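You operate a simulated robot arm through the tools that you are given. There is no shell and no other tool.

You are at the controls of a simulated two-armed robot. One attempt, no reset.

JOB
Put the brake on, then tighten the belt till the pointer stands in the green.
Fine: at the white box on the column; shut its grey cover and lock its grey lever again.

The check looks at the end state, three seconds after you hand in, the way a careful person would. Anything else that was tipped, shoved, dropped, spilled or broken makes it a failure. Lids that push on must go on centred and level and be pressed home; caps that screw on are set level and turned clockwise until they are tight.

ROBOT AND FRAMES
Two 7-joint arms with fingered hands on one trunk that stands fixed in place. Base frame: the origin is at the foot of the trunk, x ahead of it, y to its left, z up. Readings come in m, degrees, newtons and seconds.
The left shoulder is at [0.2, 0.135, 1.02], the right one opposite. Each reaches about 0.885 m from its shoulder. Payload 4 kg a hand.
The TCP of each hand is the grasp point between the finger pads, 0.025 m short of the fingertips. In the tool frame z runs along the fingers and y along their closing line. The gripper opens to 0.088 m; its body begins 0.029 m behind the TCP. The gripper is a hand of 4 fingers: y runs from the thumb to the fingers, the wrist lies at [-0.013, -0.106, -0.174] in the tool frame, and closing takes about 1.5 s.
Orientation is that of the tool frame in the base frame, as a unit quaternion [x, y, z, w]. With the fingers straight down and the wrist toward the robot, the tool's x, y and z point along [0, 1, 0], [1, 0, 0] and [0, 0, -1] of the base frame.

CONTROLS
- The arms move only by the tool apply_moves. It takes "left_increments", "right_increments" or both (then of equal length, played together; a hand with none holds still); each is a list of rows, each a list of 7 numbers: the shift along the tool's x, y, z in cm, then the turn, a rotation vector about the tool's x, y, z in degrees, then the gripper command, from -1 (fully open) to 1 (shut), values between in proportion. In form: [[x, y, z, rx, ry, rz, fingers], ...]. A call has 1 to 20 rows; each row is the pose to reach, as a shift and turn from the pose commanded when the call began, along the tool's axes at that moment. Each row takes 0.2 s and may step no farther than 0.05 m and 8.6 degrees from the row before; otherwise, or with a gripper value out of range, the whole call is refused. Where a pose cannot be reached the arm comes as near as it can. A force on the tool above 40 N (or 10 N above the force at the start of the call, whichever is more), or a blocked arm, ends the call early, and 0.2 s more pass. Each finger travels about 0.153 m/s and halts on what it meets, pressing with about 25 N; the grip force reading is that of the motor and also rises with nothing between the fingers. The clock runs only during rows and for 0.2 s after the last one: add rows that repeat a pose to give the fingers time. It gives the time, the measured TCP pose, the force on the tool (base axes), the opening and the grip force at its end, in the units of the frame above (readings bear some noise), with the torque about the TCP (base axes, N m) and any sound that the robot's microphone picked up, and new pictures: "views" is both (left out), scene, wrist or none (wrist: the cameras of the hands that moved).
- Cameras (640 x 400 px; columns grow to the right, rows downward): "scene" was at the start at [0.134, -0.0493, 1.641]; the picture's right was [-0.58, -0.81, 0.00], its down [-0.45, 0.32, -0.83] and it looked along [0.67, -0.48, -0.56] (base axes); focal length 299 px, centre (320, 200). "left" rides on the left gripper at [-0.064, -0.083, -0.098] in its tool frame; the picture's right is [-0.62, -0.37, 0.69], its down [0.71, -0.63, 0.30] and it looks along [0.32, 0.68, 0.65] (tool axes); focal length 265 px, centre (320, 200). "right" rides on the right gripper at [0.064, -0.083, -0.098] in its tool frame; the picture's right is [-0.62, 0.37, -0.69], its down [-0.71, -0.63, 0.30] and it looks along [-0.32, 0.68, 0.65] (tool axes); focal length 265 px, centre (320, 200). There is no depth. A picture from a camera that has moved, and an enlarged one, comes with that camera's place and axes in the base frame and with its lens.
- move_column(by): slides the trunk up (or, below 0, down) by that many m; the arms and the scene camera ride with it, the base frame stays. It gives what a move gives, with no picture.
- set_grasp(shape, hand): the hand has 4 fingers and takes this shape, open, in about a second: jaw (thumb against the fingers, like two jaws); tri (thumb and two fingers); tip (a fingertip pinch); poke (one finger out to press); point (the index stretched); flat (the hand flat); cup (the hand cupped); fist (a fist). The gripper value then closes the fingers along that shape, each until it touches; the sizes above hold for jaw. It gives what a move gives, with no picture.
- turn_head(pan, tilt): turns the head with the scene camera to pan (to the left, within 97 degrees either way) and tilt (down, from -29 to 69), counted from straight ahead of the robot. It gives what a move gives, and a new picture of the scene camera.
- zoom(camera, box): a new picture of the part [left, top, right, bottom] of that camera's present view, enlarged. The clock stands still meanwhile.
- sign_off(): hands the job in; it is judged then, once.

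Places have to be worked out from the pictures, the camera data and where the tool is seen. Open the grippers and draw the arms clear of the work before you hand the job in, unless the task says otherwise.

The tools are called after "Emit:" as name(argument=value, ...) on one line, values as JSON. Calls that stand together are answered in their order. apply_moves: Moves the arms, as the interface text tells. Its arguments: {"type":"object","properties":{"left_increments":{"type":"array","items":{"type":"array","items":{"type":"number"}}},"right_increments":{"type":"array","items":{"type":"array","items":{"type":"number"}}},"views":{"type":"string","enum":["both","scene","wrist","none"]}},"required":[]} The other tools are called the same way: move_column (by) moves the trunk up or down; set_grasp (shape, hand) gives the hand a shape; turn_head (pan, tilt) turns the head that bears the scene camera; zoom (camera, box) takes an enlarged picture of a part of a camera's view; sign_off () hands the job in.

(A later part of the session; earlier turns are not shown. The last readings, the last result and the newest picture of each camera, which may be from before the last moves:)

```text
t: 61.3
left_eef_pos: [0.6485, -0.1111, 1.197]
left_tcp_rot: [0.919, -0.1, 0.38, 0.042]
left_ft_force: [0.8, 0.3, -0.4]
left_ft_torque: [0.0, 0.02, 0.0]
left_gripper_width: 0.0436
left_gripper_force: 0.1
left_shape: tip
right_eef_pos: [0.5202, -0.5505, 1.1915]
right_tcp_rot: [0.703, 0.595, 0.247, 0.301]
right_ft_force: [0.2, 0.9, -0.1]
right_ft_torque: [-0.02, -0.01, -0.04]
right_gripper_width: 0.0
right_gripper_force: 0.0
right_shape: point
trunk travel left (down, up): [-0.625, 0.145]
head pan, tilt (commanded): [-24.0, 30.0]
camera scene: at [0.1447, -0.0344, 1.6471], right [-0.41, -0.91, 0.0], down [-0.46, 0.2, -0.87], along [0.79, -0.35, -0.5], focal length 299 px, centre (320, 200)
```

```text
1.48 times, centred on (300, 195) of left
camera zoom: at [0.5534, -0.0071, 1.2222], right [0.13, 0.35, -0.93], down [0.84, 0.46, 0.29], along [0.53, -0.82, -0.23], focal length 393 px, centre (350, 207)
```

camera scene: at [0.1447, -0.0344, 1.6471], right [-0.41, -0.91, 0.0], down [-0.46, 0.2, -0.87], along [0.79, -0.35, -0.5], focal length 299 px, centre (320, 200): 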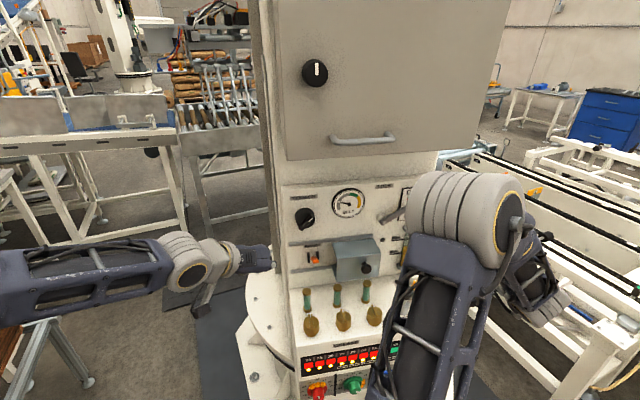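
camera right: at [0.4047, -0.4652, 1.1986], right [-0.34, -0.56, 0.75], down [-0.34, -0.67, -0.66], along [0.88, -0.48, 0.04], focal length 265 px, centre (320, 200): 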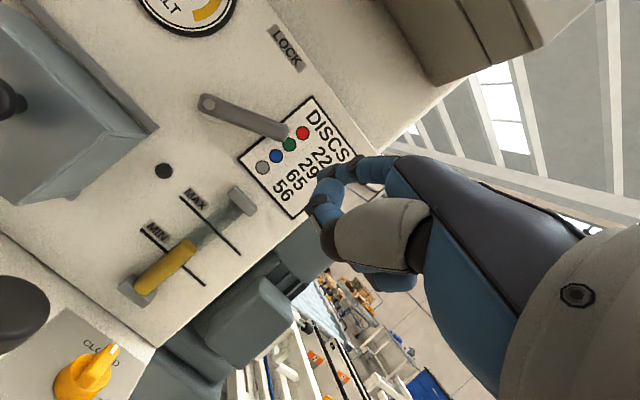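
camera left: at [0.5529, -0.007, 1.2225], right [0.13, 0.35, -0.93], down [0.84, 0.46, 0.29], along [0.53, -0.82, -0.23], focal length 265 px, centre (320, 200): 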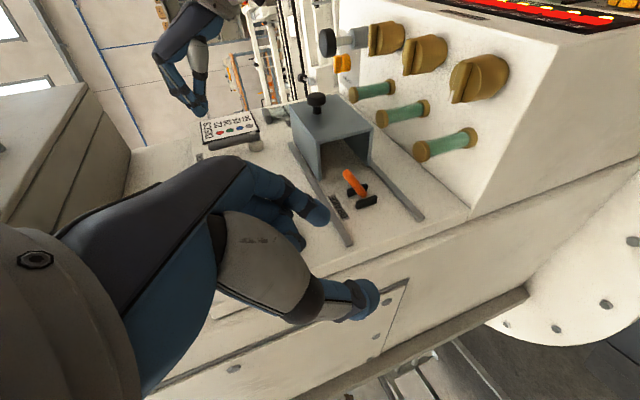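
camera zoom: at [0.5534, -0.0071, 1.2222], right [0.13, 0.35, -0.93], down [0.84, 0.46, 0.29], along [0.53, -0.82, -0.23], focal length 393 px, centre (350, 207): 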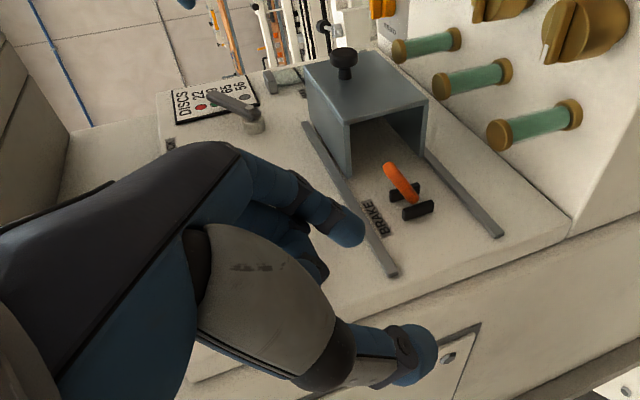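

The lever rests about 60° over. Next the TENSION knob: I enlarge it to learn how its grip bar lies.

Emit:
zoom(camera="scene", box=[285, 190, 345, 240])

Emit:
apply_moves(left_increments=[[0, -1, -1, 0, 0, -8, 0], [0, -2, -2, 0, 0, -16, 0], [0, -2, -2, 0, 0, -24, 0], [0, -2, -2, 0, 0, -32, 0], [0, -2, -2, 0, 0, -40, 0], [0, -2, -2, 0, 0, -48, 0], [0, -2, -2, 0, 0, -56, 0], [0, -2, -2, 0, 0, -64, 0], [0, -2, -2, 0, 0, -72, 0], [0, -2, -2, 0, 0, -80, 0], [0, -2, -2, 0, 0, -86, 0], [0, -2, -2, 0, 0, -90, 0], [0, -2, -2, 0, 0, -90, 0]], views="both")

```text
8.00 times, centred on (315, 215) of scene
camera zoom: at [0.1447, -0.0344, 1.6471], right [-0.41, -0.91, 0.0], down [-0.46, 0.2, -0.87], along [0.79, -0.35, -0.5], focal length 2388 px, centre (360, 80)
```

zoom: 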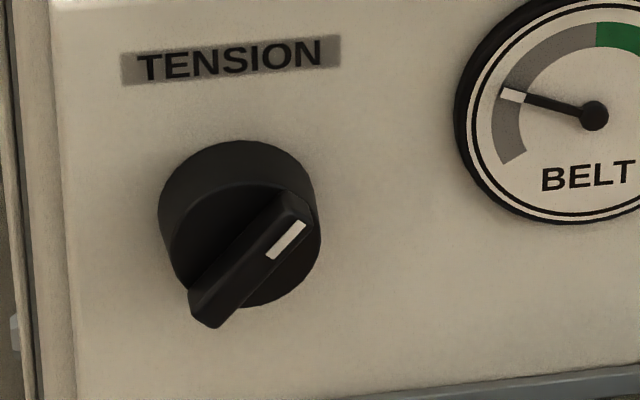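

```text
t: 64.1
left_eef_pos: [0.6376, -0.089, 1.2104]
left_tcp_rot: [0.719, 0.58, 0.239, 0.298]
left_ft_force: [-0.6, -0.1, -0.2]
left_ft_torque: [0.01, 0.03, 0.0]
left_gripper_width: 0.0437
left_gripper_force: 0.1
left_shape: tip
right_eef_pos: [0.5197, -0.5496, 1.1911]
right_tcp_rot: [0.703, 0.595, 0.247, 0.303]
right_ft_force: [0.0, -0.2, -0.3]
right_ft_torque: [0.02, 0.02, -0.03]
right_gripper_width: 0.0
right_gripper_force: 0.0
right_shape: point
trunk travel left (down, up): [-0.625, 0.145]
head pan, tilt (commanded): [-24.0, 30.0]
camera scene: at [0.1447, -0.0344, 1.6471], right [-0.41, -0.91, 0.0], down [-0.46, 0.2, -0.87], along [0.79, -0.35, -0.5], focal length 299 px, centre (320, 200)
camera left: at [0.4988, -0.1252, 1.2221], right [0.09, -0.66, -0.75], down [-0.07, 0.75, -0.66], along [0.99, 0.12, 0.02], focal length 265 px, centre (320, 200)
```

scene: 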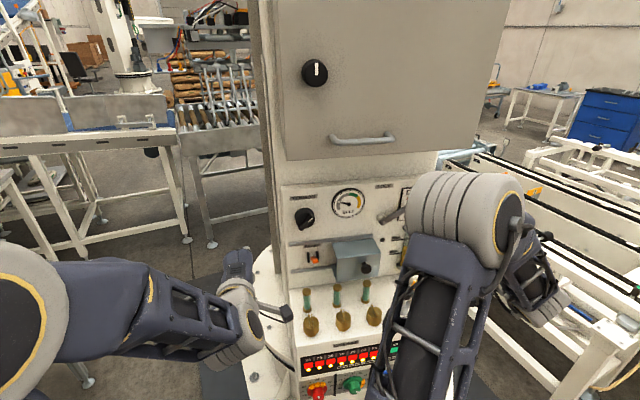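
left: 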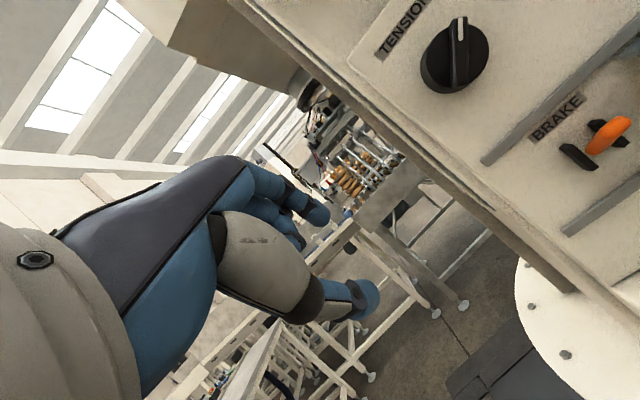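

The knob's grip bar runs from upper right (white mark) to lower left, centre at about [0.727, -0.258, 1.221]. The right hand, rolled 45°, can pinch it and turn clockwise, so I move the left hand aside and bring the right hand up toward the knob with fingers 20° below level.

Emit:
apply_moves(left_increments=[[2, -1, -1, 0, 0, 0, 0], [4, -2, -2, 0, 0, 0, 0], [6, -2.8, -2.8, 0, 0, 0, 0], [6, -2.8, -2.8, 0, 0, 0, 0], [6, -2.8, -2.8, 0, 0, 0, 0], [6, -2.8, -2.8, 0, 0, 0, 0]], right_increments=[[3.7, 1.3, -1.2, -4, 0, 0, -1], [7.4, 2.5, -2.3, -8, 0, 0, -1], [11.1, 3.7, -3.5, -12, 0, 0, -1], [14.8, 5, -4.7, -16, 0, 0, -1], [18.5, 6.2, -5.8, -20, 0, 0, -1], [22.2, 7.5, -7, -24, 0, 0, -1]], views="none")

Emit:
set_grasp(hand="right", shape="jaw")

Emit:
apply_moves(right_increments=[[0, 0, 0, 0, 0, -8, -0.5], [0, 0, 0, 0, 0, -16, -0.5], [0, 0, 0, 0, 0, -24, -0.5], [0, 0, 0, 0, 0, -32, -0.5], [0, 0, 0, 0, 0, -40, -0.5], [0, 0, 0, 0, 0, -45, -0.5], [0, 0, 0, 0, 0, -45, -0.5]], views="both")

```text
t: 65.5
left_eef_pos: [0.6203, -0.0245, 1.2142]
left_tcp_rot: [0.72, 0.579, 0.239, 0.297]
left_ft_force: [-0.9, -0.2, -0.4]
left_ft_torque: [0.02, 0.04, 0.0]
left_gripper_width: 0.0436
left_gripper_force: 0.0
left_shape: tip
left hand out of reach, approached as far as the arm can: row 3, 4, 5, 6
right_eef_pos: [0.5717, -0.3444, 1.2965]
right_tcp_rot: [0.624, 0.531, 0.367, 0.441]
right_ft_force: [0.3, 0.5, 0.3]
right_ft_torque: [-0.03, 0.0, 0.04]
right_gripper_width: 0.0
right_gripper_force: 0.1
right_shape: point
right hand out of reach, approached as far as the arm can: row 6
trunk travel left (down, up): [-0.625, 0.145]
head pan, tilt (commanded): [-24.0, 30.0]
```

```text
t: 66.4
left_eef_pos: [0.6196, -0.0245, 1.214]
left_tcp_rot: [0.721, 0.579, 0.239, 0.298]
left_ft_force: [-0.1, 0.6, -0.5]
left_ft_torque: [-0.02, 0.0, -0.01]
left_gripper_width: 0.044
left_gripper_force: 0.2
left_shape: tip
right_eef_pos: [0.5707, -0.3433, 1.2964]
right_tcp_rot: [0.625, 0.531, 0.365, 0.441]
right_ft_force: [0.4, -0.7, 0.3]
right_ft_torque: [0.03, -0.02, -0.01]
right_gripper_width: 0.0879
right_gripper_force: 0.0
right_shape: jaw
trunk travel left (down, up): [-0.625, 0.145]
head pan, tilt (commanded): [-24.0, 30.0]
```

```text
t: 68.0
left_eef_pos: [0.6202, -0.0237, 1.2131]
left_tcp_rot: [0.72, 0.58, 0.239, 0.297]
left_ft_force: [0.1, 0.2, 0.1]
left_ft_torque: [0.02, 0.02, 0.01]
left_gripper_width: 0.0436
left_gripper_force: 0.0
left_shape: tip
right_eef_pos: [0.5702, -0.342, 1.2968]
right_tcp_rot: [0.373, 0.73, 0.169, 0.547]
right_ft_force: [-0.3, -0.6, -0.2]
right_ft_torque: [0.02, -0.01, -0.02]
right_gripper_width: 0.0663
right_gripper_force: 0.0
right_shape: jaw
trunk travel left (down, up): [-0.625, 0.145]
head pan, tilt (commanded): [-24.0, 30.0]
camera scene: at [0.1446, -0.0344, 1.6471], right [-0.41, -0.91, 0.0], down [-0.46, 0.2, -0.87], along [0.79, -0.35, -0.5], focal length 299 px, centre (320, 200)
camera right: at [0.4415, -0.3338, 1.2325], right [-0.43, -0.1, 0.9], down [0.14, -0.99, -0.04], along [0.89, 0.11, 0.44], focal length 265 px, centre (320, 200)
```

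scene: 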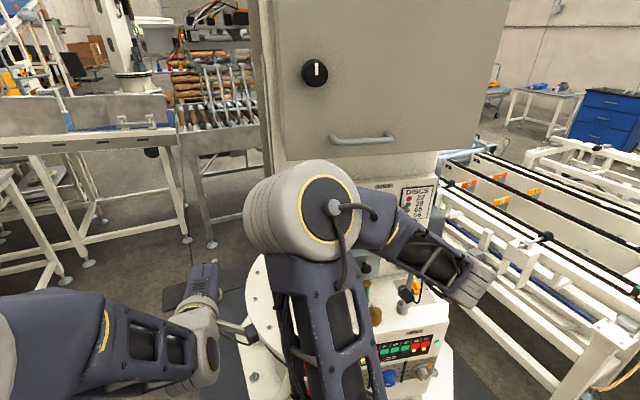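
right: 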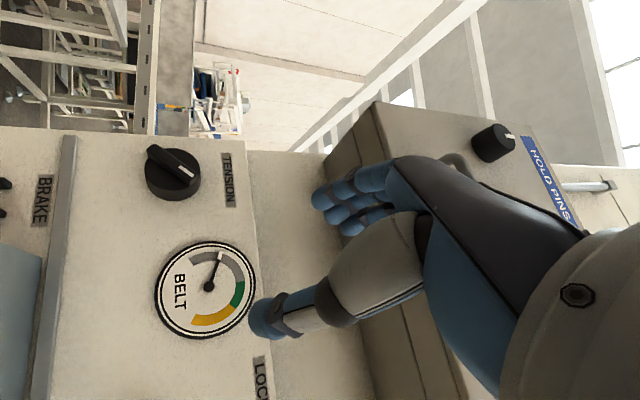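

The hand has the wanted pose and the right camera sees both knob and gauge. I move to a point 10 cm in front of the knob along the finger direction.

Emit:
apply_moves(right_increments=[[2.3, 1.6, 1.2, 0, 0, 0, -0.3], [4.6, 3.3, 2.4, 0, 0, 0, 0], [6.9, 4.9, 3.6, 0, 0, 0, 0], [9.1, 6.5, 4.8, 0, 0, 0, 0], [9.1, 6.5, 4.8, 0, 0, 0, 0]], views="both")

Emit:
zoom(camera="left", box=[320, 0, 640, 200])

```text
t: 69.2
left_eef_pos: [0.6201, -0.0245, 1.214]
left_tcp_rot: [0.72, 0.579, 0.24, 0.298]
left_ft_force: [0.0, 0.7, -0.2]
left_ft_torque: [0.0, -0.01, 0.01]
left_gripper_width: 0.0436
left_gripper_force: 0.1
left_shape: tip
right_eef_pos: [0.6253, -0.2409, 1.2612]
right_tcp_rot: [0.375, 0.729, 0.169, 0.548]
right_ft_force: [-0.3, -0.5, -0.6]
right_ft_torque: [-0.02, 0.0, -0.04]
right_gripper_width: 0.0446
right_gripper_force: 0.0
right_shape: jaw
trunk travel left (down, up): [-0.625, 0.145]
head pan, tilt (commanded): [-24.0, 30.0]
camera scene: at [0.1446, -0.0345, 1.6471], right [-0.41, -0.91, 0.0], down [-0.46, 0.2, -0.87], along [0.79, -0.35, -0.5], focal length 299 px, centre (320, 200)
camera right: at [0.4972, -0.2318, 1.1968], right [-0.43, -0.1, 0.9], down [0.14, -0.99, -0.04], along [0.89, 0.11, 0.44], focal length 265 px, centre (320, 200)
```

scene: 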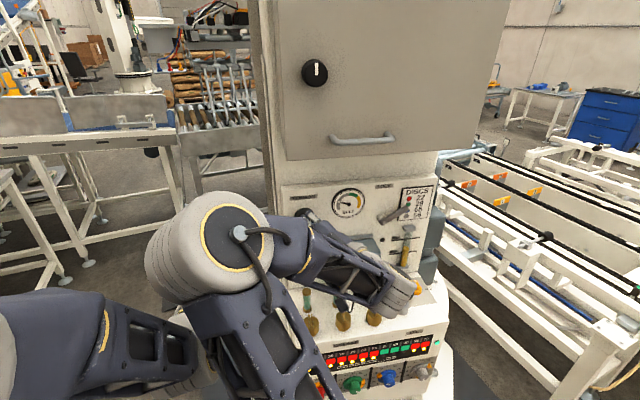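
right: 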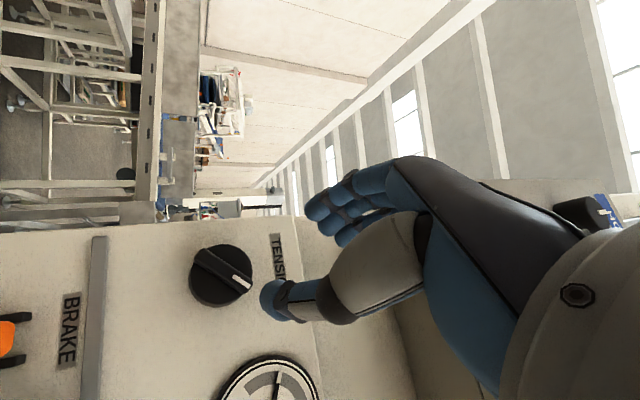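

```text
2.00 times, centred on (480, 100) of left
camera zoom: at [0.4817, -0.0612, 1.225], right [0.09, -0.65, -0.75], down [-0.07, 0.75, -0.66], along [0.99, 0.11, 0.02], focal length 531 px, centre (0, 400)
```

zoom: 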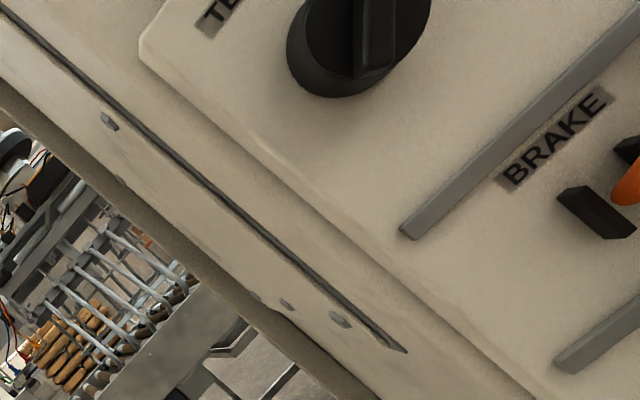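

The knob appears where I computed it. I zoom the right camera to check the bar's alignment with thumb and fingers.

Emit:
zoom(camera="right", box=[160, 160, 400, 400])

```text
1.67 times, centred on (280, 280) of right
camera zoom: at [0.4972, -0.2318, 1.1968], right [-0.43, -0.1, 0.9], down [0.14, -0.99, -0.04], along [0.89, 0.11, 0.44], focal length 442 px, centre (387, 67)
```

zoom: 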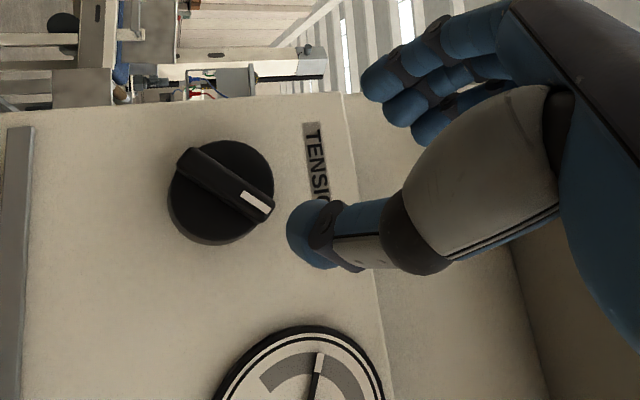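

The closing line is square to the bar. I advance 6 cm and check again before the last stretch.

Emit:
apply_moves(right_increments=[[0, 0, 2, 0, 0, 0, 0], [0, 0, 4, 0, 0, 0, 0], [0, 0.1, 6, 0, 0, 0, 0], [0, 0.1, 6, 0, 0, 0, 0]], views="wrist")

Emit:
zoom(camera="right", box=[160, 160, 400, 400])

```text
t: 70.2
left_eef_pos: [0.6202, -0.0237, 1.214]
left_tcp_rot: [0.72, 0.579, 0.239, 0.298]
left_ft_force: [-0.5, 0.2, -0.1]
left_ft_torque: [-0.02, 0.01, 0.0]
left_gripper_width: 0.0439
left_gripper_force: 0.2
left_shape: tip
right_eef_pos: [0.6838, -0.25, 1.2413]
right_tcp_rot: [0.374, 0.729, 0.169, 0.548]
right_ft_force: [0.1, -0.8, -0.3]
right_ft_torque: [0.0, 0.02, 0.03]
right_gripper_width: 0.0444
right_gripper_force: 0.1
right_shape: jaw
trunk travel left (down, up): [-0.625, 0.145]
head pan, tilt (commanded): [-24.0, 30.0]
camera right: at [0.5541, -0.2412, 1.1768], right [-0.43, -0.1, 0.9], down [0.14, -0.99, -0.04], along [0.89, 0.11, 0.44], focal length 265 px, centre (320, 200)
```

right: 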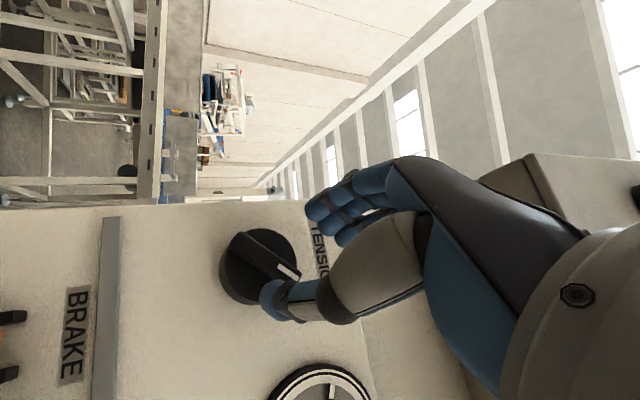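

```text
1.67 times, centred on (280, 280) of right
camera zoom: at [0.5541, -0.2412, 1.1768], right [-0.43, -0.1, 0.9], down [0.14, -0.99, -0.04], along [0.89, 0.11, 0.44], focal length 442 px, centre (387, 67)
```

zoom: 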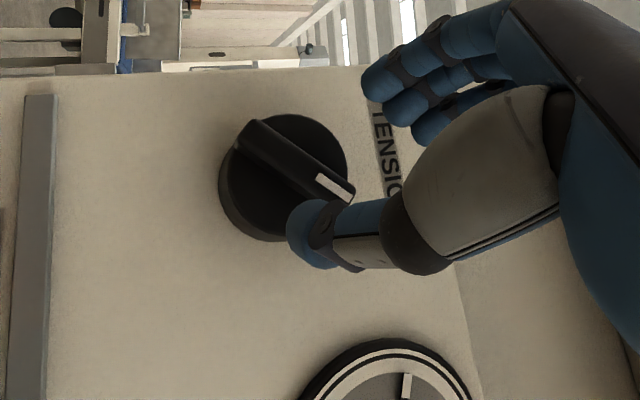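

Alignment holds. I advance the last 4 cm slowly and close on the bar.

Emit:
apply_moves(right_increments=[[0, 0, 1.5, 0, 0, 0, 0], [0, 0, 3, 0, 0, 0, 0], [0, 0.1, 3.8, 0, 0, 0, 0], [0, 0.1, 3.8, 0, 0, 0, 0]], views="wrist")

Emit:
zoom(camera="right", box=[160, 160, 400, 400])

```text
t: 71.2
left_eef_pos: [0.6207, -0.0231, 1.2141]
left_tcp_rot: [0.72, 0.579, 0.24, 0.298]
left_ft_force: [-0.4, -0.4, -0.1]
left_ft_torque: [0.0, 0.0, 0.01]
left_gripper_width: 0.0437
left_gripper_force: 0.0
left_shape: tip
right_eef_pos: [0.7185, -0.2556, 1.2301]
right_tcp_rot: [0.373, 0.729, 0.169, 0.548]
right_ft_force: [-1.7, 0.6, 0.1]
right_ft_torque: [0.0, 0.04, -0.04]
right_gripper_width: 0.045
right_gripper_force: 0.0
right_shape: jaw
trunk travel left (down, up): [-0.625, 0.145]
head pan, tilt (commanded): [-24.0, 30.0]
camera right: at [0.5904, -0.2473, 1.1644], right [-0.43, -0.1, 0.9], down [0.14, -0.99, -0.04], along [0.89, 0.11, 0.44], focal length 265 px, centre (320, 200)
```

right: 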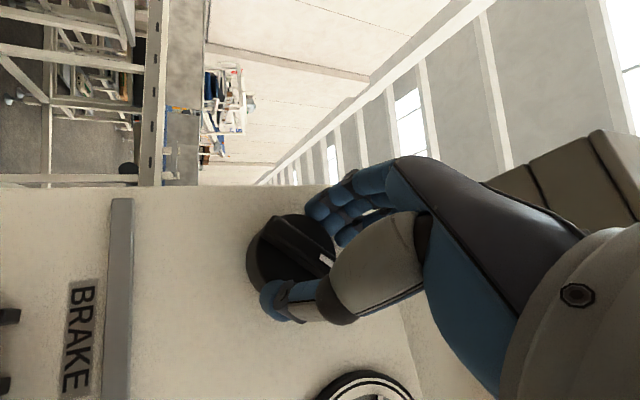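

```text
1.67 times, centred on (280, 280) of right
camera zoom: at [0.5904, -0.2473, 1.1644], right [-0.43, -0.1, 0.9], down [0.14, -0.99, -0.04], along [0.89, 0.11, 0.44], focal length 442 px, centre (387, 67)
```

zoom: 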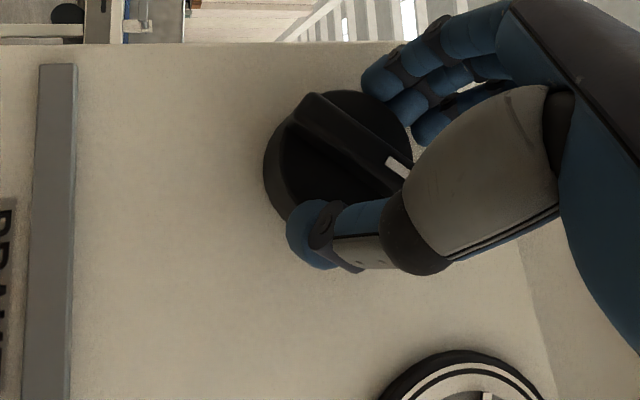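

The bar now lies between thumb and fingers with almost no contact force. I close the hand.

Emit:
apply_moves(right_increments=[[0, 0, 0, 0, 0, 0, 0.4], [0, 0, 0, 0, 0, 0, 0.8], [0, 0, 0, 0, 0, 0, 1], [0, 0, 0, 0, 0, 0, 1], [0, 0, 0, 0, 0, 0, 1]], views="both")

Emit:
zoom(camera="right", box=[160, 160, 400, 400])

```text
t: 72.4
left_eef_pos: [0.6207, -0.0238, 1.2145]
left_tcp_rot: [0.72, 0.58, 0.239, 0.298]
left_ft_force: [0.1, 0.1, 0.5]
left_ft_torque: [0.04, 0.01, 0.02]
left_gripper_width: 0.0436
left_gripper_force: 0.1
left_shape: tip
right_eef_pos: [0.7194, -0.2556, 1.2285]
right_tcp_rot: [0.374, 0.729, 0.17, 0.548]
right_ft_force: [-7.0, 1.3, 0.4]
right_ft_torque: [0.07, 0.13, -0.11]
right_gripper_width: 0.0364
right_gripper_force: 24.6
right_shape: jaw
trunk travel left (down, up): [-0.625, 0.145]
head pan, tilt (commanded): [-24.0, 30.0]
camera scene: at [0.1443, -0.0343, 1.6471], right [-0.41, -0.91, 0.0], down [-0.46, 0.2, -0.87], along [0.79, -0.35, -0.5], focal length 299 px, centre (320, 200)
camera right: at [0.5902, -0.2472, 1.1644], right [-0.43, -0.1, 0.9], down [0.14, -0.99, -0.04], along [0.89, 0.11, 0.44], focal length 265 px, centre (320, 200)
```

scene: 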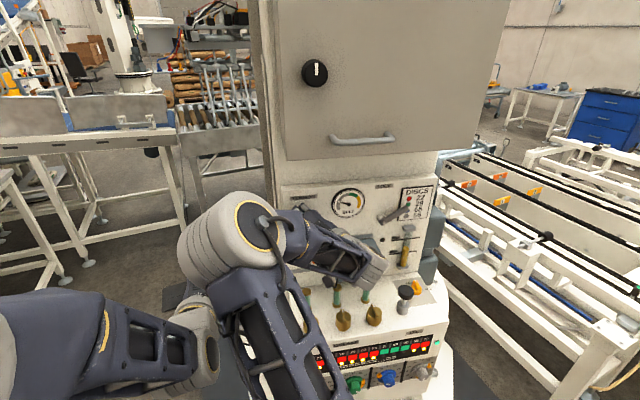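
right: 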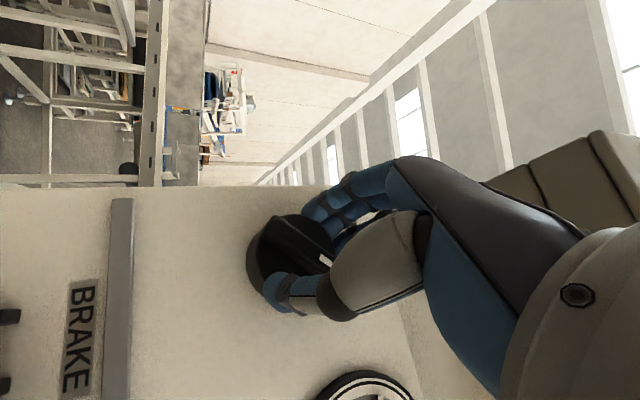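

```text
1.67 times, centred on (280, 280) of right
camera zoom: at [0.5902, -0.2472, 1.1644], right [-0.43, -0.1, 0.9], down [0.14, -0.99, -0.04], along [0.89, 0.11, 0.44], focal length 442 px, centre (387, 67)
```

zoom: 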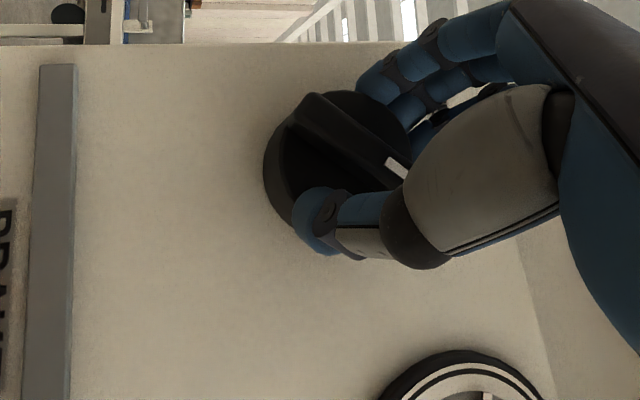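

The fingers stopped at 3.6 cm, pressing on the knob's cap rather than the bar. I back off a little while keeping the hand closing, and watch the width.

Emit:
apply_moves(right_increments=[[0, 0, -0.3, 0, 0, 0, 1], [0, 0, -0.6, 0, 0, 0, 1], [0, 0, -0.6, 0, 0, 0, 1], [0, 0, -0.6, 0, 0, 0, 1]], views="wrist")

Emit:
zoom(camera="right", box=[160, 160, 400, 400])

```text
t: 73.4
left_eef_pos: [0.6203, -0.0242, 1.2137]
left_tcp_rot: [0.72, 0.579, 0.239, 0.297]
left_ft_force: [0.3, 0.1, -0.8]
left_ft_torque: [-0.01, 0.01, -0.01]
left_gripper_width: 0.0435
left_gripper_force: 0.1
left_shape: tip
right_eef_pos: [0.7129, -0.2521, 1.2313]
right_tcp_rot: [0.373, 0.73, 0.17, 0.547]
right_ft_force: [4.6, 2.6, -4.7]
right_ft_torque: [-0.01, -0.18, 0.42]
right_gripper_width: 0.03
right_gripper_force: 24.8
right_shape: jaw
trunk travel left (down, up): [-0.625, 0.145]
head pan, tilt (commanded): [-24.0, 30.0]
camera right: at [0.5842, -0.2452, 1.1668], right [-0.43, -0.1, 0.9], down [0.14, -0.99, -0.04], along [0.89, 0.11, 0.44], focal length 265 px, centre (320, 200)
```

right: 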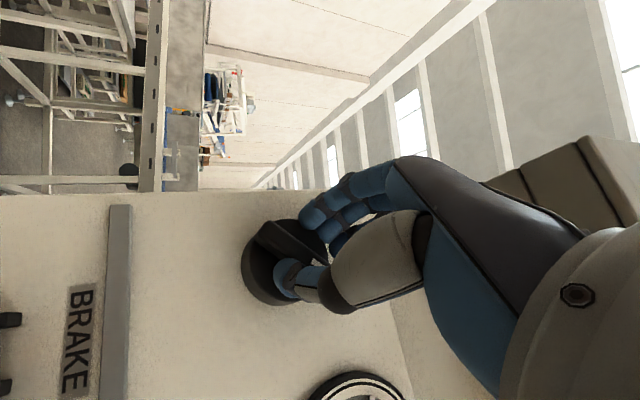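

```text
1.67 times, centred on (280, 280) of right
camera zoom: at [0.5842, -0.2452, 1.1668], right [-0.43, -0.1, 0.9], down [0.14, -0.99, -0.04], along [0.89, 0.11, 0.44], focal length 442 px, centre (387, 67)
```

zoom: 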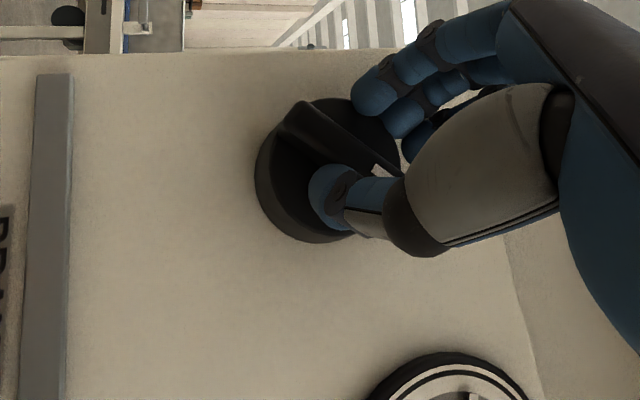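

The outer fingers catch the cap's rim. I open, back off, and switch to the two-finger tip pinch, which should fit beside the bar.

Emit:
apply_moves(right_increments=[[0, 0, 0, 0, 0, 0, 0.3], [0, 0, 0, 0, 0, 0, -0.3], [0, 0, -2, 0, 0, 0, -0.3], [0, 0, -5, 0, 0, 0, -0.3], [0, 0, -5.5, 0, 0, 0, -0.3]], views="none")

Emit:
set_grasp(hand="right", shape="tip")

Emit:
apply_moves(right_increments=[[0, 0, 0, 0, 0, 0, -0.2], [0, 0, 0, 0, 0, 0, 0], [0, 0, 0, 0, 0, 0, 0]], views="wrist")

Emit:
zoom(camera="right", box=[160, 160, 400, 400])

```text
t: 74.6
left_eef_pos: [0.6203, -0.0242, 1.2143]
left_tcp_rot: [0.721, 0.579, 0.239, 0.298]
left_ft_force: [0.1, 0.2, 0.3]
left_ft_torque: [0.02, 0.02, 0.02]
left_gripper_width: 0.0439
left_gripper_force: 0.0
left_shape: tip
right_eef_pos: [0.6606, -0.2453, 1.2515]
right_tcp_rot: [0.374, 0.729, 0.168, 0.548]
right_ft_force: [-0.5, -0.1, -0.3]
right_ft_torque: [0.02, -0.01, 0.02]
right_gripper_width: 0.0568
right_gripper_force: 0.0
right_shape: jaw
trunk travel left (down, up): [-0.625, 0.145]
head pan, tilt (commanded): [-24.0, 30.0]
```

```text
t: 75.5
left_eef_pos: [0.62, -0.0239, 1.2136]
left_tcp_rot: [0.721, 0.579, 0.239, 0.298]
left_ft_force: [0.1, -0.2, -0.8]
left_ft_torque: [0.01, 0.01, 0.0]
left_gripper_width: 0.0436
left_gripper_force: 0.1
left_shape: tip
right_eef_pos: [0.6603, -0.2457, 1.2518]
right_tcp_rot: [0.374, 0.729, 0.169, 0.548]
right_ft_force: [-0.7, 0.2, -0.3]
right_ft_torque: [0.01, 0.01, 0.0]
right_gripper_width: 0.0881
right_gripper_force: 0.1
right_shape: tip
trunk travel left (down, up): [-0.625, 0.145]
head pan, tilt (commanded): [-24.0, 30.0]
```

```text
t: 76.3
left_eef_pos: [0.6204, -0.0243, 1.214]
left_tcp_rot: [0.72, 0.579, 0.239, 0.298]
left_ft_force: [0.5, 0.0, 0.0]
left_ft_torque: [0.01, 0.0, 0.0]
left_gripper_width: 0.0441
left_gripper_force: 0.0
left_shape: tip
right_eef_pos: [0.6609, -0.2451, 1.2523]
right_tcp_rot: [0.374, 0.729, 0.169, 0.548]
right_ft_force: [-0.4, 0.3, 0.0]
right_ft_torque: [0.02, 0.0, -0.01]
right_gripper_width: 0.0444
right_gripper_force: 0.0
right_shape: tip
trunk travel left (down, up): [-0.625, 0.145]
head pan, tilt (commanded): [-24.0, 30.0]
camera right: at [0.5321, -0.2365, 1.1866], right [-0.43, -0.1, 0.9], down [0.14, -0.99, -0.04], along [0.89, 0.11, 0.44], focal length 265 px, centre (320, 200)
```

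right: 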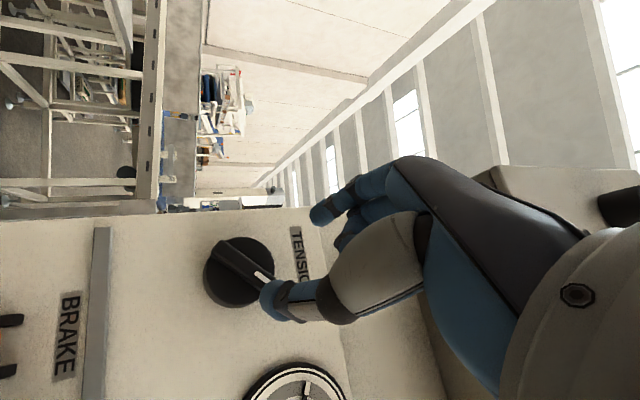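

```text
1.67 times, centred on (280, 280) of right
camera zoom: at [0.5321, -0.2365, 1.1866], right [-0.43, -0.1, 0.9], down [0.14, -0.99, -0.04], along [0.89, 0.11, 0.44], focal length 442 px, centre (387, 67)
```

zoom: 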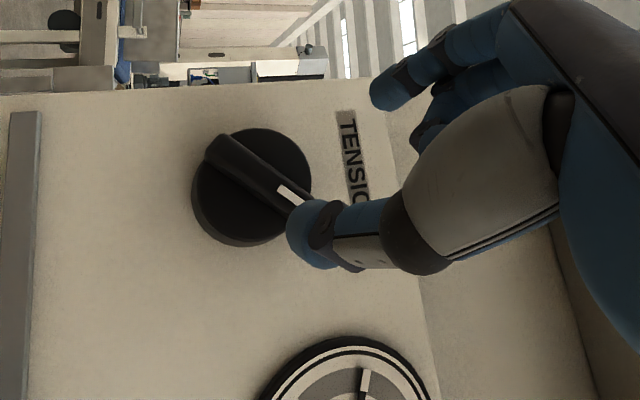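

I approach again with the tip pinch, stopping a few millimetres further out than before, and close.

Emit:
apply_moves(right_increments=[[0, 0, 2, 0, 0, 0, 0], [0, 0, 4, 0, 0, 0, 0], [0.1, -0.1, 5.5, 0, 0, 0, 0], [0.1, -0.1, 5.5, 0, 0, 0, 0.4], [0.1, -0.1, 5.5, 0, 0, 0, 0.8], [0.1, -0.1, 5.5, 0, 0, 0, 1], [0.1, -0.1, 5.5, 0, 0, 0, 1], [0.1, -0.1, 5.5, 0, 0, 0, 1]], views="wrist")

Emit:
zoom(camera="right", box=[160, 160, 400, 400])

```text
t: 78.1
left_eef_pos: [0.6201, -0.0237, 1.2149]
left_tcp_rot: [0.72, 0.579, 0.239, 0.298]
left_ft_force: [-0.3, 0.9, 0.0]
left_ft_torque: [0.0, 0.02, -0.04]
left_gripper_width: 0.0438
left_gripper_force: 0.1
left_shape: tip
right_eef_pos: [0.7136, -0.2537, 1.2307]
right_tcp_rot: [0.373, 0.73, 0.17, 0.547]
right_ft_force: [2.3, 5.4, 6.8]
right_ft_torque: [0.04, -0.29, 0.27]
right_gripper_width: 0.0248
right_gripper_force: 25.3
right_shape: tip
trunk travel left (down, up): [-0.625, 0.145]
head pan, tilt (commanded): [-24.0, 30.0]
camera right: at [0.5843, -0.246, 1.166], right [-0.43, -0.1, 0.9], down [0.14, -0.99, -0.04], along [0.89, 0.11, 0.44], focal length 265 px, centre (320, 200)
```

right: 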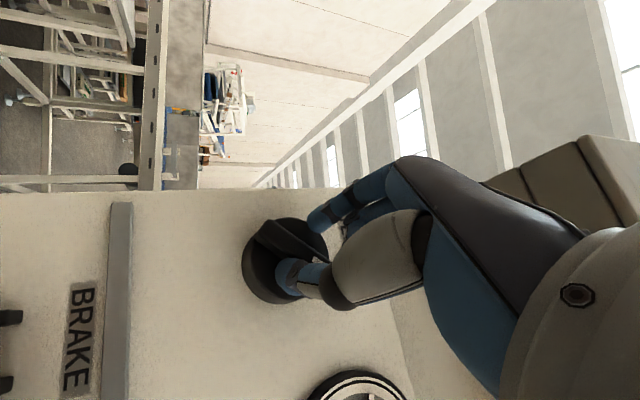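

```text
1.67 times, centred on (280, 280) of right
camera zoom: at [0.5843, -0.246, 1.166], right [-0.43, -0.1, 0.9], down [0.14, -0.99, -0.04], along [0.89, 0.11, 0.44], focal length 442 px, centre (387, 67)
```

zoom: 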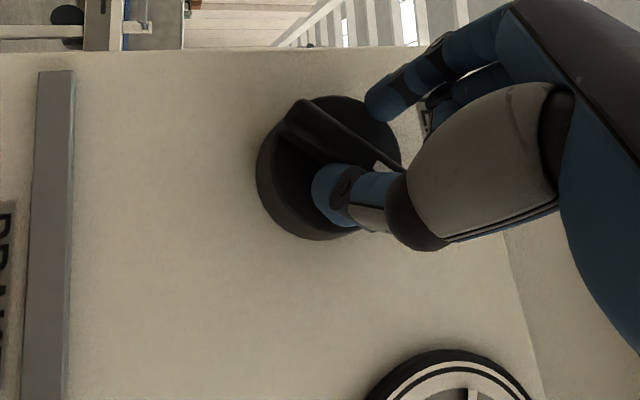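

The upper finger still lands on the rim because the 20° tilt makes it reach deeper than the thumb. I open, back off and level the fingers to point straight along the knob's axis.

Emit:
apply_moves(right_increments=[[0, 0, 0, 0, 0, 0, 0.3], [0, 0, 0, 0, 0, 0, -0.2], [0, 0, -2, 0, 0, 0, -0.2], [0, 0, -5, 0, 0, 0, -0.2], [0, 0, -6, 0, 0, 0, -0.2]], views="none")

Emit:
apply_moves(right_increments=[[0, 0, 0, -4.1, -4.4, -0.2, 0], [0, 0, 0, -8.2, -8.7, -0.5, 0], [0, 0, 0, -12, -12.7, -0.7, 0], [0, 0, 0, -13.7, -14.5, -0.8, 0], [0, 0, 0, -13.7, -14.5, -0.8, 0]], views="both")

```text
t: 79.3
left_eef_pos: [0.6204, -0.0244, 1.2135]
left_tcp_rot: [0.721, 0.579, 0.239, 0.298]
left_ft_force: [0.2, -0.6, -0.1]
left_ft_torque: [0.03, 0.0, 0.01]
left_gripper_width: 0.0437
left_gripper_force: 0.1
left_shape: tip
right_eef_pos: [0.6556, -0.2446, 1.2492]
right_tcp_rot: [0.375, 0.728, 0.168, 0.548]
right_ft_force: [0.2, 0.2, -0.8]
right_ft_torque: [-0.01, 0.0, 0.0]
right_gripper_width: 0.0526
right_gripper_force: 0.1
right_shape: tip
trunk travel left (down, up): [-0.625, 0.145]
head pan, tilt (commanded): [-24.0, 30.0]
```

```text
t: 80.5
left_eef_pos: [0.6205, -0.0243, 1.2137]
left_tcp_rot: [0.72, 0.579, 0.24, 0.298]
left_ft_force: [-1.1, 0.5, -0.4]
left_ft_torque: [0.02, -0.02, 0.01]
left_gripper_width: 0.0437
left_gripper_force: 0.0
left_shape: tip
right_eef_pos: [0.6855, -0.2369, 1.3011]
right_tcp_rot: [0.32, 0.633, 0.202, 0.675]
right_ft_force: [-0.2, 0.0, 0.3]
right_ft_torque: [-0.04, -0.01, 0.03]
right_gripper_width: 0.0445
right_gripper_force: 0.1
right_shape: tip
right hand out of reach, approached as far as the arm can: row 2, 3, 4, 5
trunk travel left (down, up): [-0.625, 0.145]
head pan, tilt (commanded): [-24.0, 30.0]
camera scene: at [0.1446, -0.0344, 1.6471], right [-0.41, -0.91, 0.0], down [-0.46, 0.2, -0.87], along [0.79, -0.35, -0.5], focal length 299 px, centre (320, 200)
camera right: at [0.5843, -0.2342, 1.1964], right [-0.71, -0.04, 0.71], down [0.13, -0.99, 0.08], along [0.7, 0.15, 0.7], focal length 265 px, centre (320, 200)
```

scene: 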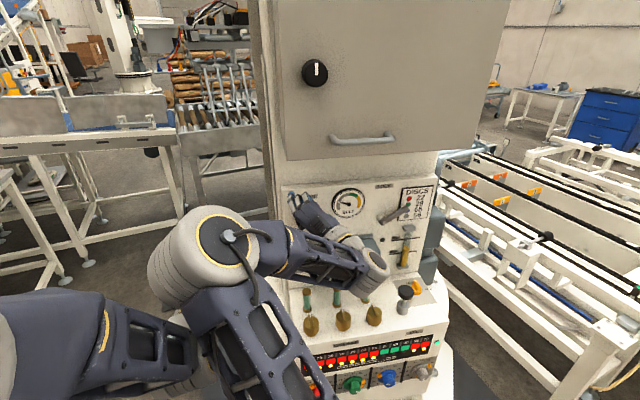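
right: 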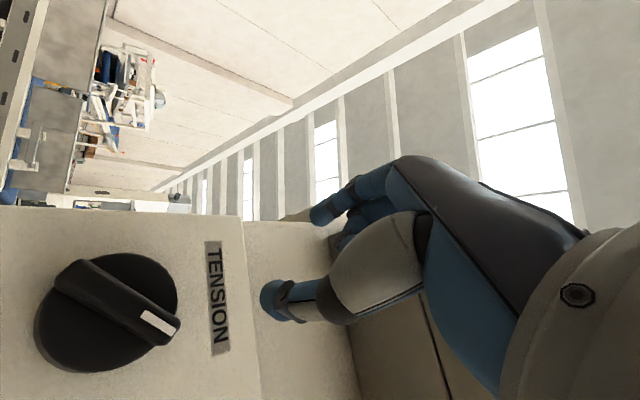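

Level fingers are only reachable about 5 cm too high with the trunk at this height, so lowering the trunk some 9 cm should do. I back the right hand off and first look whether the arms have room below.

Emit:
apply_moves(right_increments=[[0, 0, -2, 0, 0, 0, 0], [0, 0, -4, 0, 0, 0, 0], [0, 0, -6, 0, 0, 0, 0], [0, 0, -6, 0, 0, 0, 0]], views="none")

Emit:
turn_head(pan=15, tilt=55)

Emit:
turn_head(pan=-45, tilt=50)

```text
t: 81.5
left_eef_pos: [0.6156, -0.0188, 1.2104]
left_tcp_rot: [0.721, 0.581, 0.241, 0.291]
left_ft_force: [0.4, 1.4, -0.4]
left_ft_torque: [0.03, 0.01, 0.02]
left_gripper_width: 0.0436
left_gripper_force: 0.0
left_shape: tip
right_eef_pos: [0.647, -0.228, 1.3228]
right_tcp_rot: [0.33, 0.626, 0.189, 0.681]
right_ft_force: [-0.5, -0.5, 0.7]
right_ft_torque: [-0.03, -0.03, -0.02]
right_gripper_width: 0.0447
right_gripper_force: 0.0
right_shape: tip
right hand out of reach, approached as far as the arm can: row 1, 2, 3, 4
trunk travel left (down, up): [-0.625, 0.145]
head pan, tilt (commanded): [-24.0, 30.0]
```

```text
t: 82.6
left_eef_pos: [0.6149, -0.0203, 1.209]
left_tcp_rot: [0.722, 0.58, 0.24, 0.292]
left_ft_force: [1.0, 0.1, 0.1]
left_ft_torque: [0.03, -0.01, 0.0]
left_gripper_width: 0.0437
left_gripper_force: 0.0
left_shape: tip
right_eef_pos: [0.6464, -0.228, 1.3221]
right_tcp_rot: [0.33, 0.626, 0.191, 0.68]
right_ft_force: [-0.2, 1.0, 0.1]
right_ft_torque: [0.02, 0.0, 0.03]
right_gripper_width: 0.0445
right_gripper_force: 0.0
right_shape: tip
trunk travel left (down, up): [-0.625, 0.145]
head pan, tilt (commanded): [15.0, 55.0]
camera scene: at [0.1317, 0.021, 1.6111], right [0.26, -0.97, 0.0], down [-0.79, -0.21, -0.57], along [0.55, 0.15, -0.82], focal length 299 px, centre (320, 200)
```

scene: 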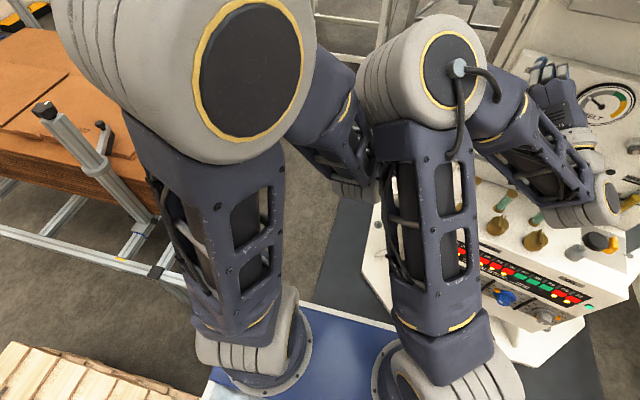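

```text
t: 83.9
left_eef_pos: [0.6133, -0.0211, 1.2083]
left_tcp_rot: [0.724, 0.58, 0.237, 0.289]
left_ft_force: [0.0, 0.9, -0.4]
left_ft_torque: [-0.03, 0.02, -0.01]
left_gripper_width: 0.0437
left_gripper_force: 0.0
left_shape: tip
right_eef_pos: [0.6466, -0.2266, 1.3215]
right_tcp_rot: [0.33, 0.626, 0.192, 0.68]
right_ft_force: [0.1, -0.8, -0.4]
right_ft_torque: [0.0, -0.01, -0.02]
right_gripper_width: 0.0444
right_gripper_force: 0.0
right_shape: tip
trunk travel left (down, up): [-0.625, 0.145]
head pan, tilt (commanded): [-45.0, 50.0]
camera scene: at [0.1165, -0.052, 1.6175], right [-0.71, -0.71, 0.0], down [-0.54, 0.54, -0.64], along [0.45, -0.45, -0.77], focal length 299 px, centre (320, 200)
```

scene: 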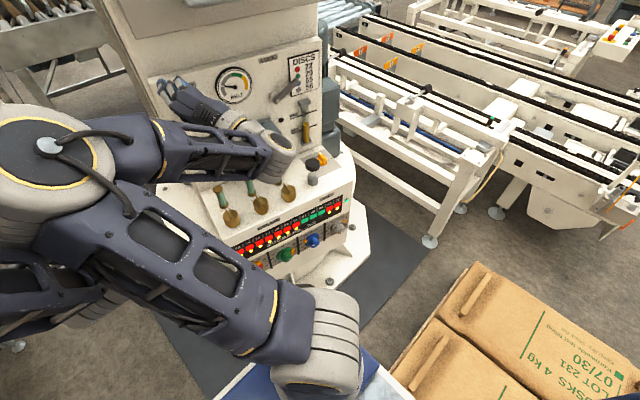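

The right elbow is very close to the left forearm (the left hand was nudged a few mm). I move the left arm well to the left before going on.

Emit:
apply_moves(left_increments=[[4, -1, -1, 0, 0, 0, 0], [8, -2, -2, 0, 0, 0, 0], [12, -3, -3, 0, 0, 0, 0], [16, -4, -4, 0, 0, 0, 0], [20, -4, -4, 0, 0, 0, 0], [20, -4, -4, 0, 0, 0, 0]], views="none")

Emit:
turn_head(pan=5, tilt=50)

```text
t: 85.3
left_eef_pos: [0.6176, 0.1873, 1.2157]
left_tcp_rot: [0.72, 0.579, 0.24, 0.298]
left_ft_force: [-0.2, -0.5, 0.3]
left_ft_torque: [0.03, -0.01, 0.0]
left_gripper_width: 0.044
left_gripper_force: 0.0
left_shape: tip
left hand out of reach, approached as far as the arm can: row 1, 2, 3, 4, 5, 6
right_eef_pos: [0.6499, -0.2146, 1.3216]
right_tcp_rot: [0.32, 0.632, 0.202, 0.676]
right_ft_force: [0.0, 0.3, -0.3]
right_ft_torque: [0.02, -0.03, -0.04]
right_gripper_width: 0.0446
right_gripper_force: 0.1
right_shape: tip
trunk travel left (down, up): [-0.625, 0.145]
head pan, tilt (commanded): [-45.0, 50.0]
```

```text
t: 86.5
left_eef_pos: [0.6165, 0.188, 1.2165]
left_tcp_rot: [0.72, 0.579, 0.24, 0.298]
left_ft_force: [0.1, 0.4, 0.0]
left_ft_torque: [-0.01, 0.03, 0.01]
left_gripper_width: 0.0441
left_gripper_force: 0.0
left_shape: tip
right_eef_pos: [0.6481, -0.2143, 1.3208]
right_tcp_rot: [0.32, 0.633, 0.203, 0.675]
right_ft_force: [0.4, -0.1, 0.1]
right_ft_torque: [-0.02, -0.01, -0.03]
right_gripper_width: 0.0444
right_gripper_force: 0.0
right_shape: tip
trunk travel left (down, up): [-0.625, 0.145]
head pan, tilt (commanded): [5.0, 50.0]
camera scene: at [0.1388, 0.0091, 1.6176], right [0.09, -1.0, 0.0], down [-0.76, -0.07, -0.64], along [0.64, 0.06, -0.77], focal length 299 px, centre (320, 200)
```

scene: 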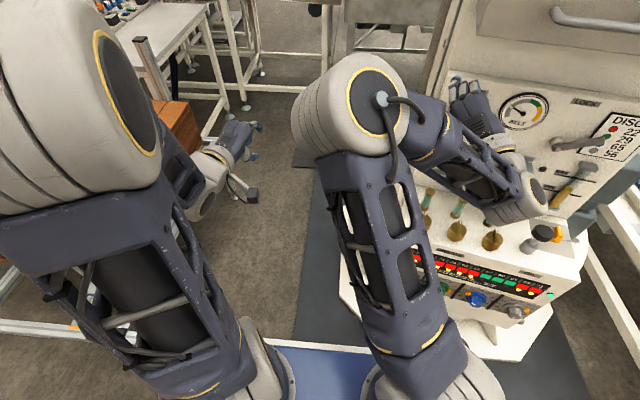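

The arms are separated now. I lower the trunk by 10 cm; the right hand will come to about z 1.22, still some 6 cm in front of the knob.

Emit:
move_column(by=-0.1)

Emit:
turn_head(pan=-24, tilt=25)

Emit:
apply_moves(right_increments=[[0, 0, 0, 0, 0, 0, 0]], views="wrist")

```text
t: 87.8
left_eef_pos: [0.6177, 0.1872, 1.1175]
left_tcp_rot: [0.721, 0.579, 0.239, 0.298]
left_ft_force: [-0.7, 0.3, -0.1]
left_ft_torque: [0.01, 0.0, -0.03]
left_gripper_width: 0.0438
left_gripper_force: 0.1
left_shape: tip
right_eef_pos: [0.6514, -0.2154, 1.2215]
right_tcp_rot: [0.32, 0.633, 0.203, 0.675]
right_ft_force: [-0.9, -0.1, 0.6]
right_ft_torque: [-0.02, 0.0, -0.03]
right_gripper_width: 0.0447
right_gripper_force: 0.0
right_shape: tip
trunk travel left (down, up): [-0.525, 0.245]
head pan, tilt (commanded): [5.0, 50.0]
```

```text
t: 88.7
left_eef_pos: [0.6184, 0.1876, 1.1169]
left_tcp_rot: [0.72, 0.579, 0.241, 0.299]
left_ft_force: [-0.9, -0.4, 0.8]
left_ft_torque: [0.02, 0.01, -0.06]
left_gripper_width: 0.0441
left_gripper_force: 0.0
left_shape: tip
right_eef_pos: [0.6499, -0.2141, 1.2203]
right_tcp_rot: [0.32, 0.633, 0.202, 0.676]
right_ft_force: [0.3, 0.6, 0.7]
right_ft_torque: [0.0, 0.01, -0.02]
right_gripper_width: 0.0441
right_gripper_force: 0.2
right_shape: tip
trunk travel left (down, up): [-0.525, 0.245]
head pan, tilt (commanded): [-24.0, 25.0]
camera scene: at [0.1462, -0.035, 1.555], right [-0.41, -0.91, 0.0], down [-0.39, 0.17, -0.91], along [0.83, -0.37, -0.42], focal length 299 px, centre (320, 200)
```

scene: 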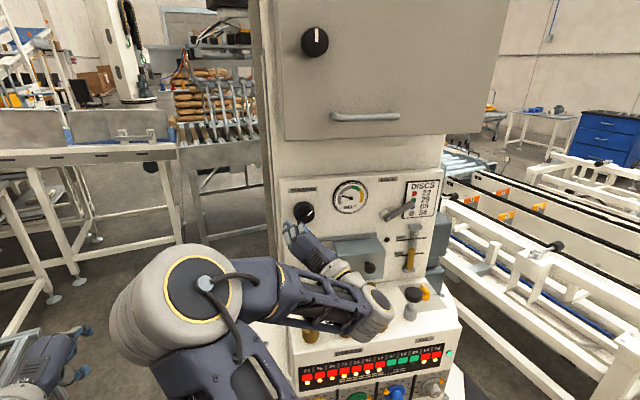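

```text
t: 89.1
left_eef_pos: [0.6174, 0.1883, 1.117]
left_tcp_rot: [0.72, 0.579, 0.24, 0.299]
left_ft_force: [0.6, -0.1, -0.4]
left_ft_torque: [0.01, 0.0, 0.01]
left_gripper_width: 0.0439
left_gripper_force: 0.1
left_shape: tip
right_eef_pos: [0.6499, -0.2137, 1.221]
right_tcp_rot: [0.32, 0.633, 0.202, 0.676]
right_ft_force: [0.3, 0.1, -0.8]
right_ft_torque: [0.03, 0.0, -0.04]
right_gripper_width: 0.0445
right_gripper_force: 0.0
right_shape: tip
trunk travel left (down, up): [-0.525, 0.245]
head pan, tilt (commanded): [-24.0, 25.0]
camera right: at [0.5497, -0.2117, 1.117], right [-0.71, -0.03, 0.71], down [0.13, -0.99, 0.08], along [0.7, 0.15, 0.7], focal length 265 px, centre (320, 200)
```

right: 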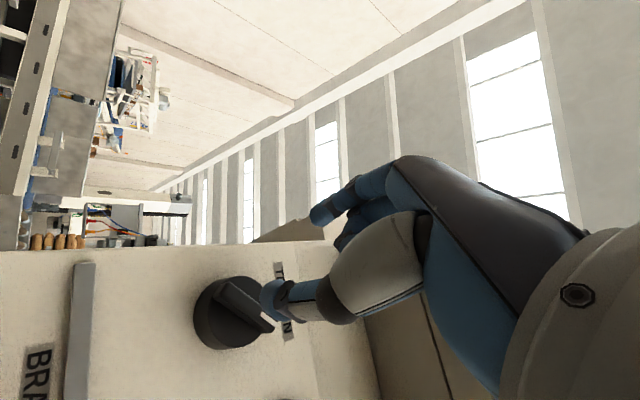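

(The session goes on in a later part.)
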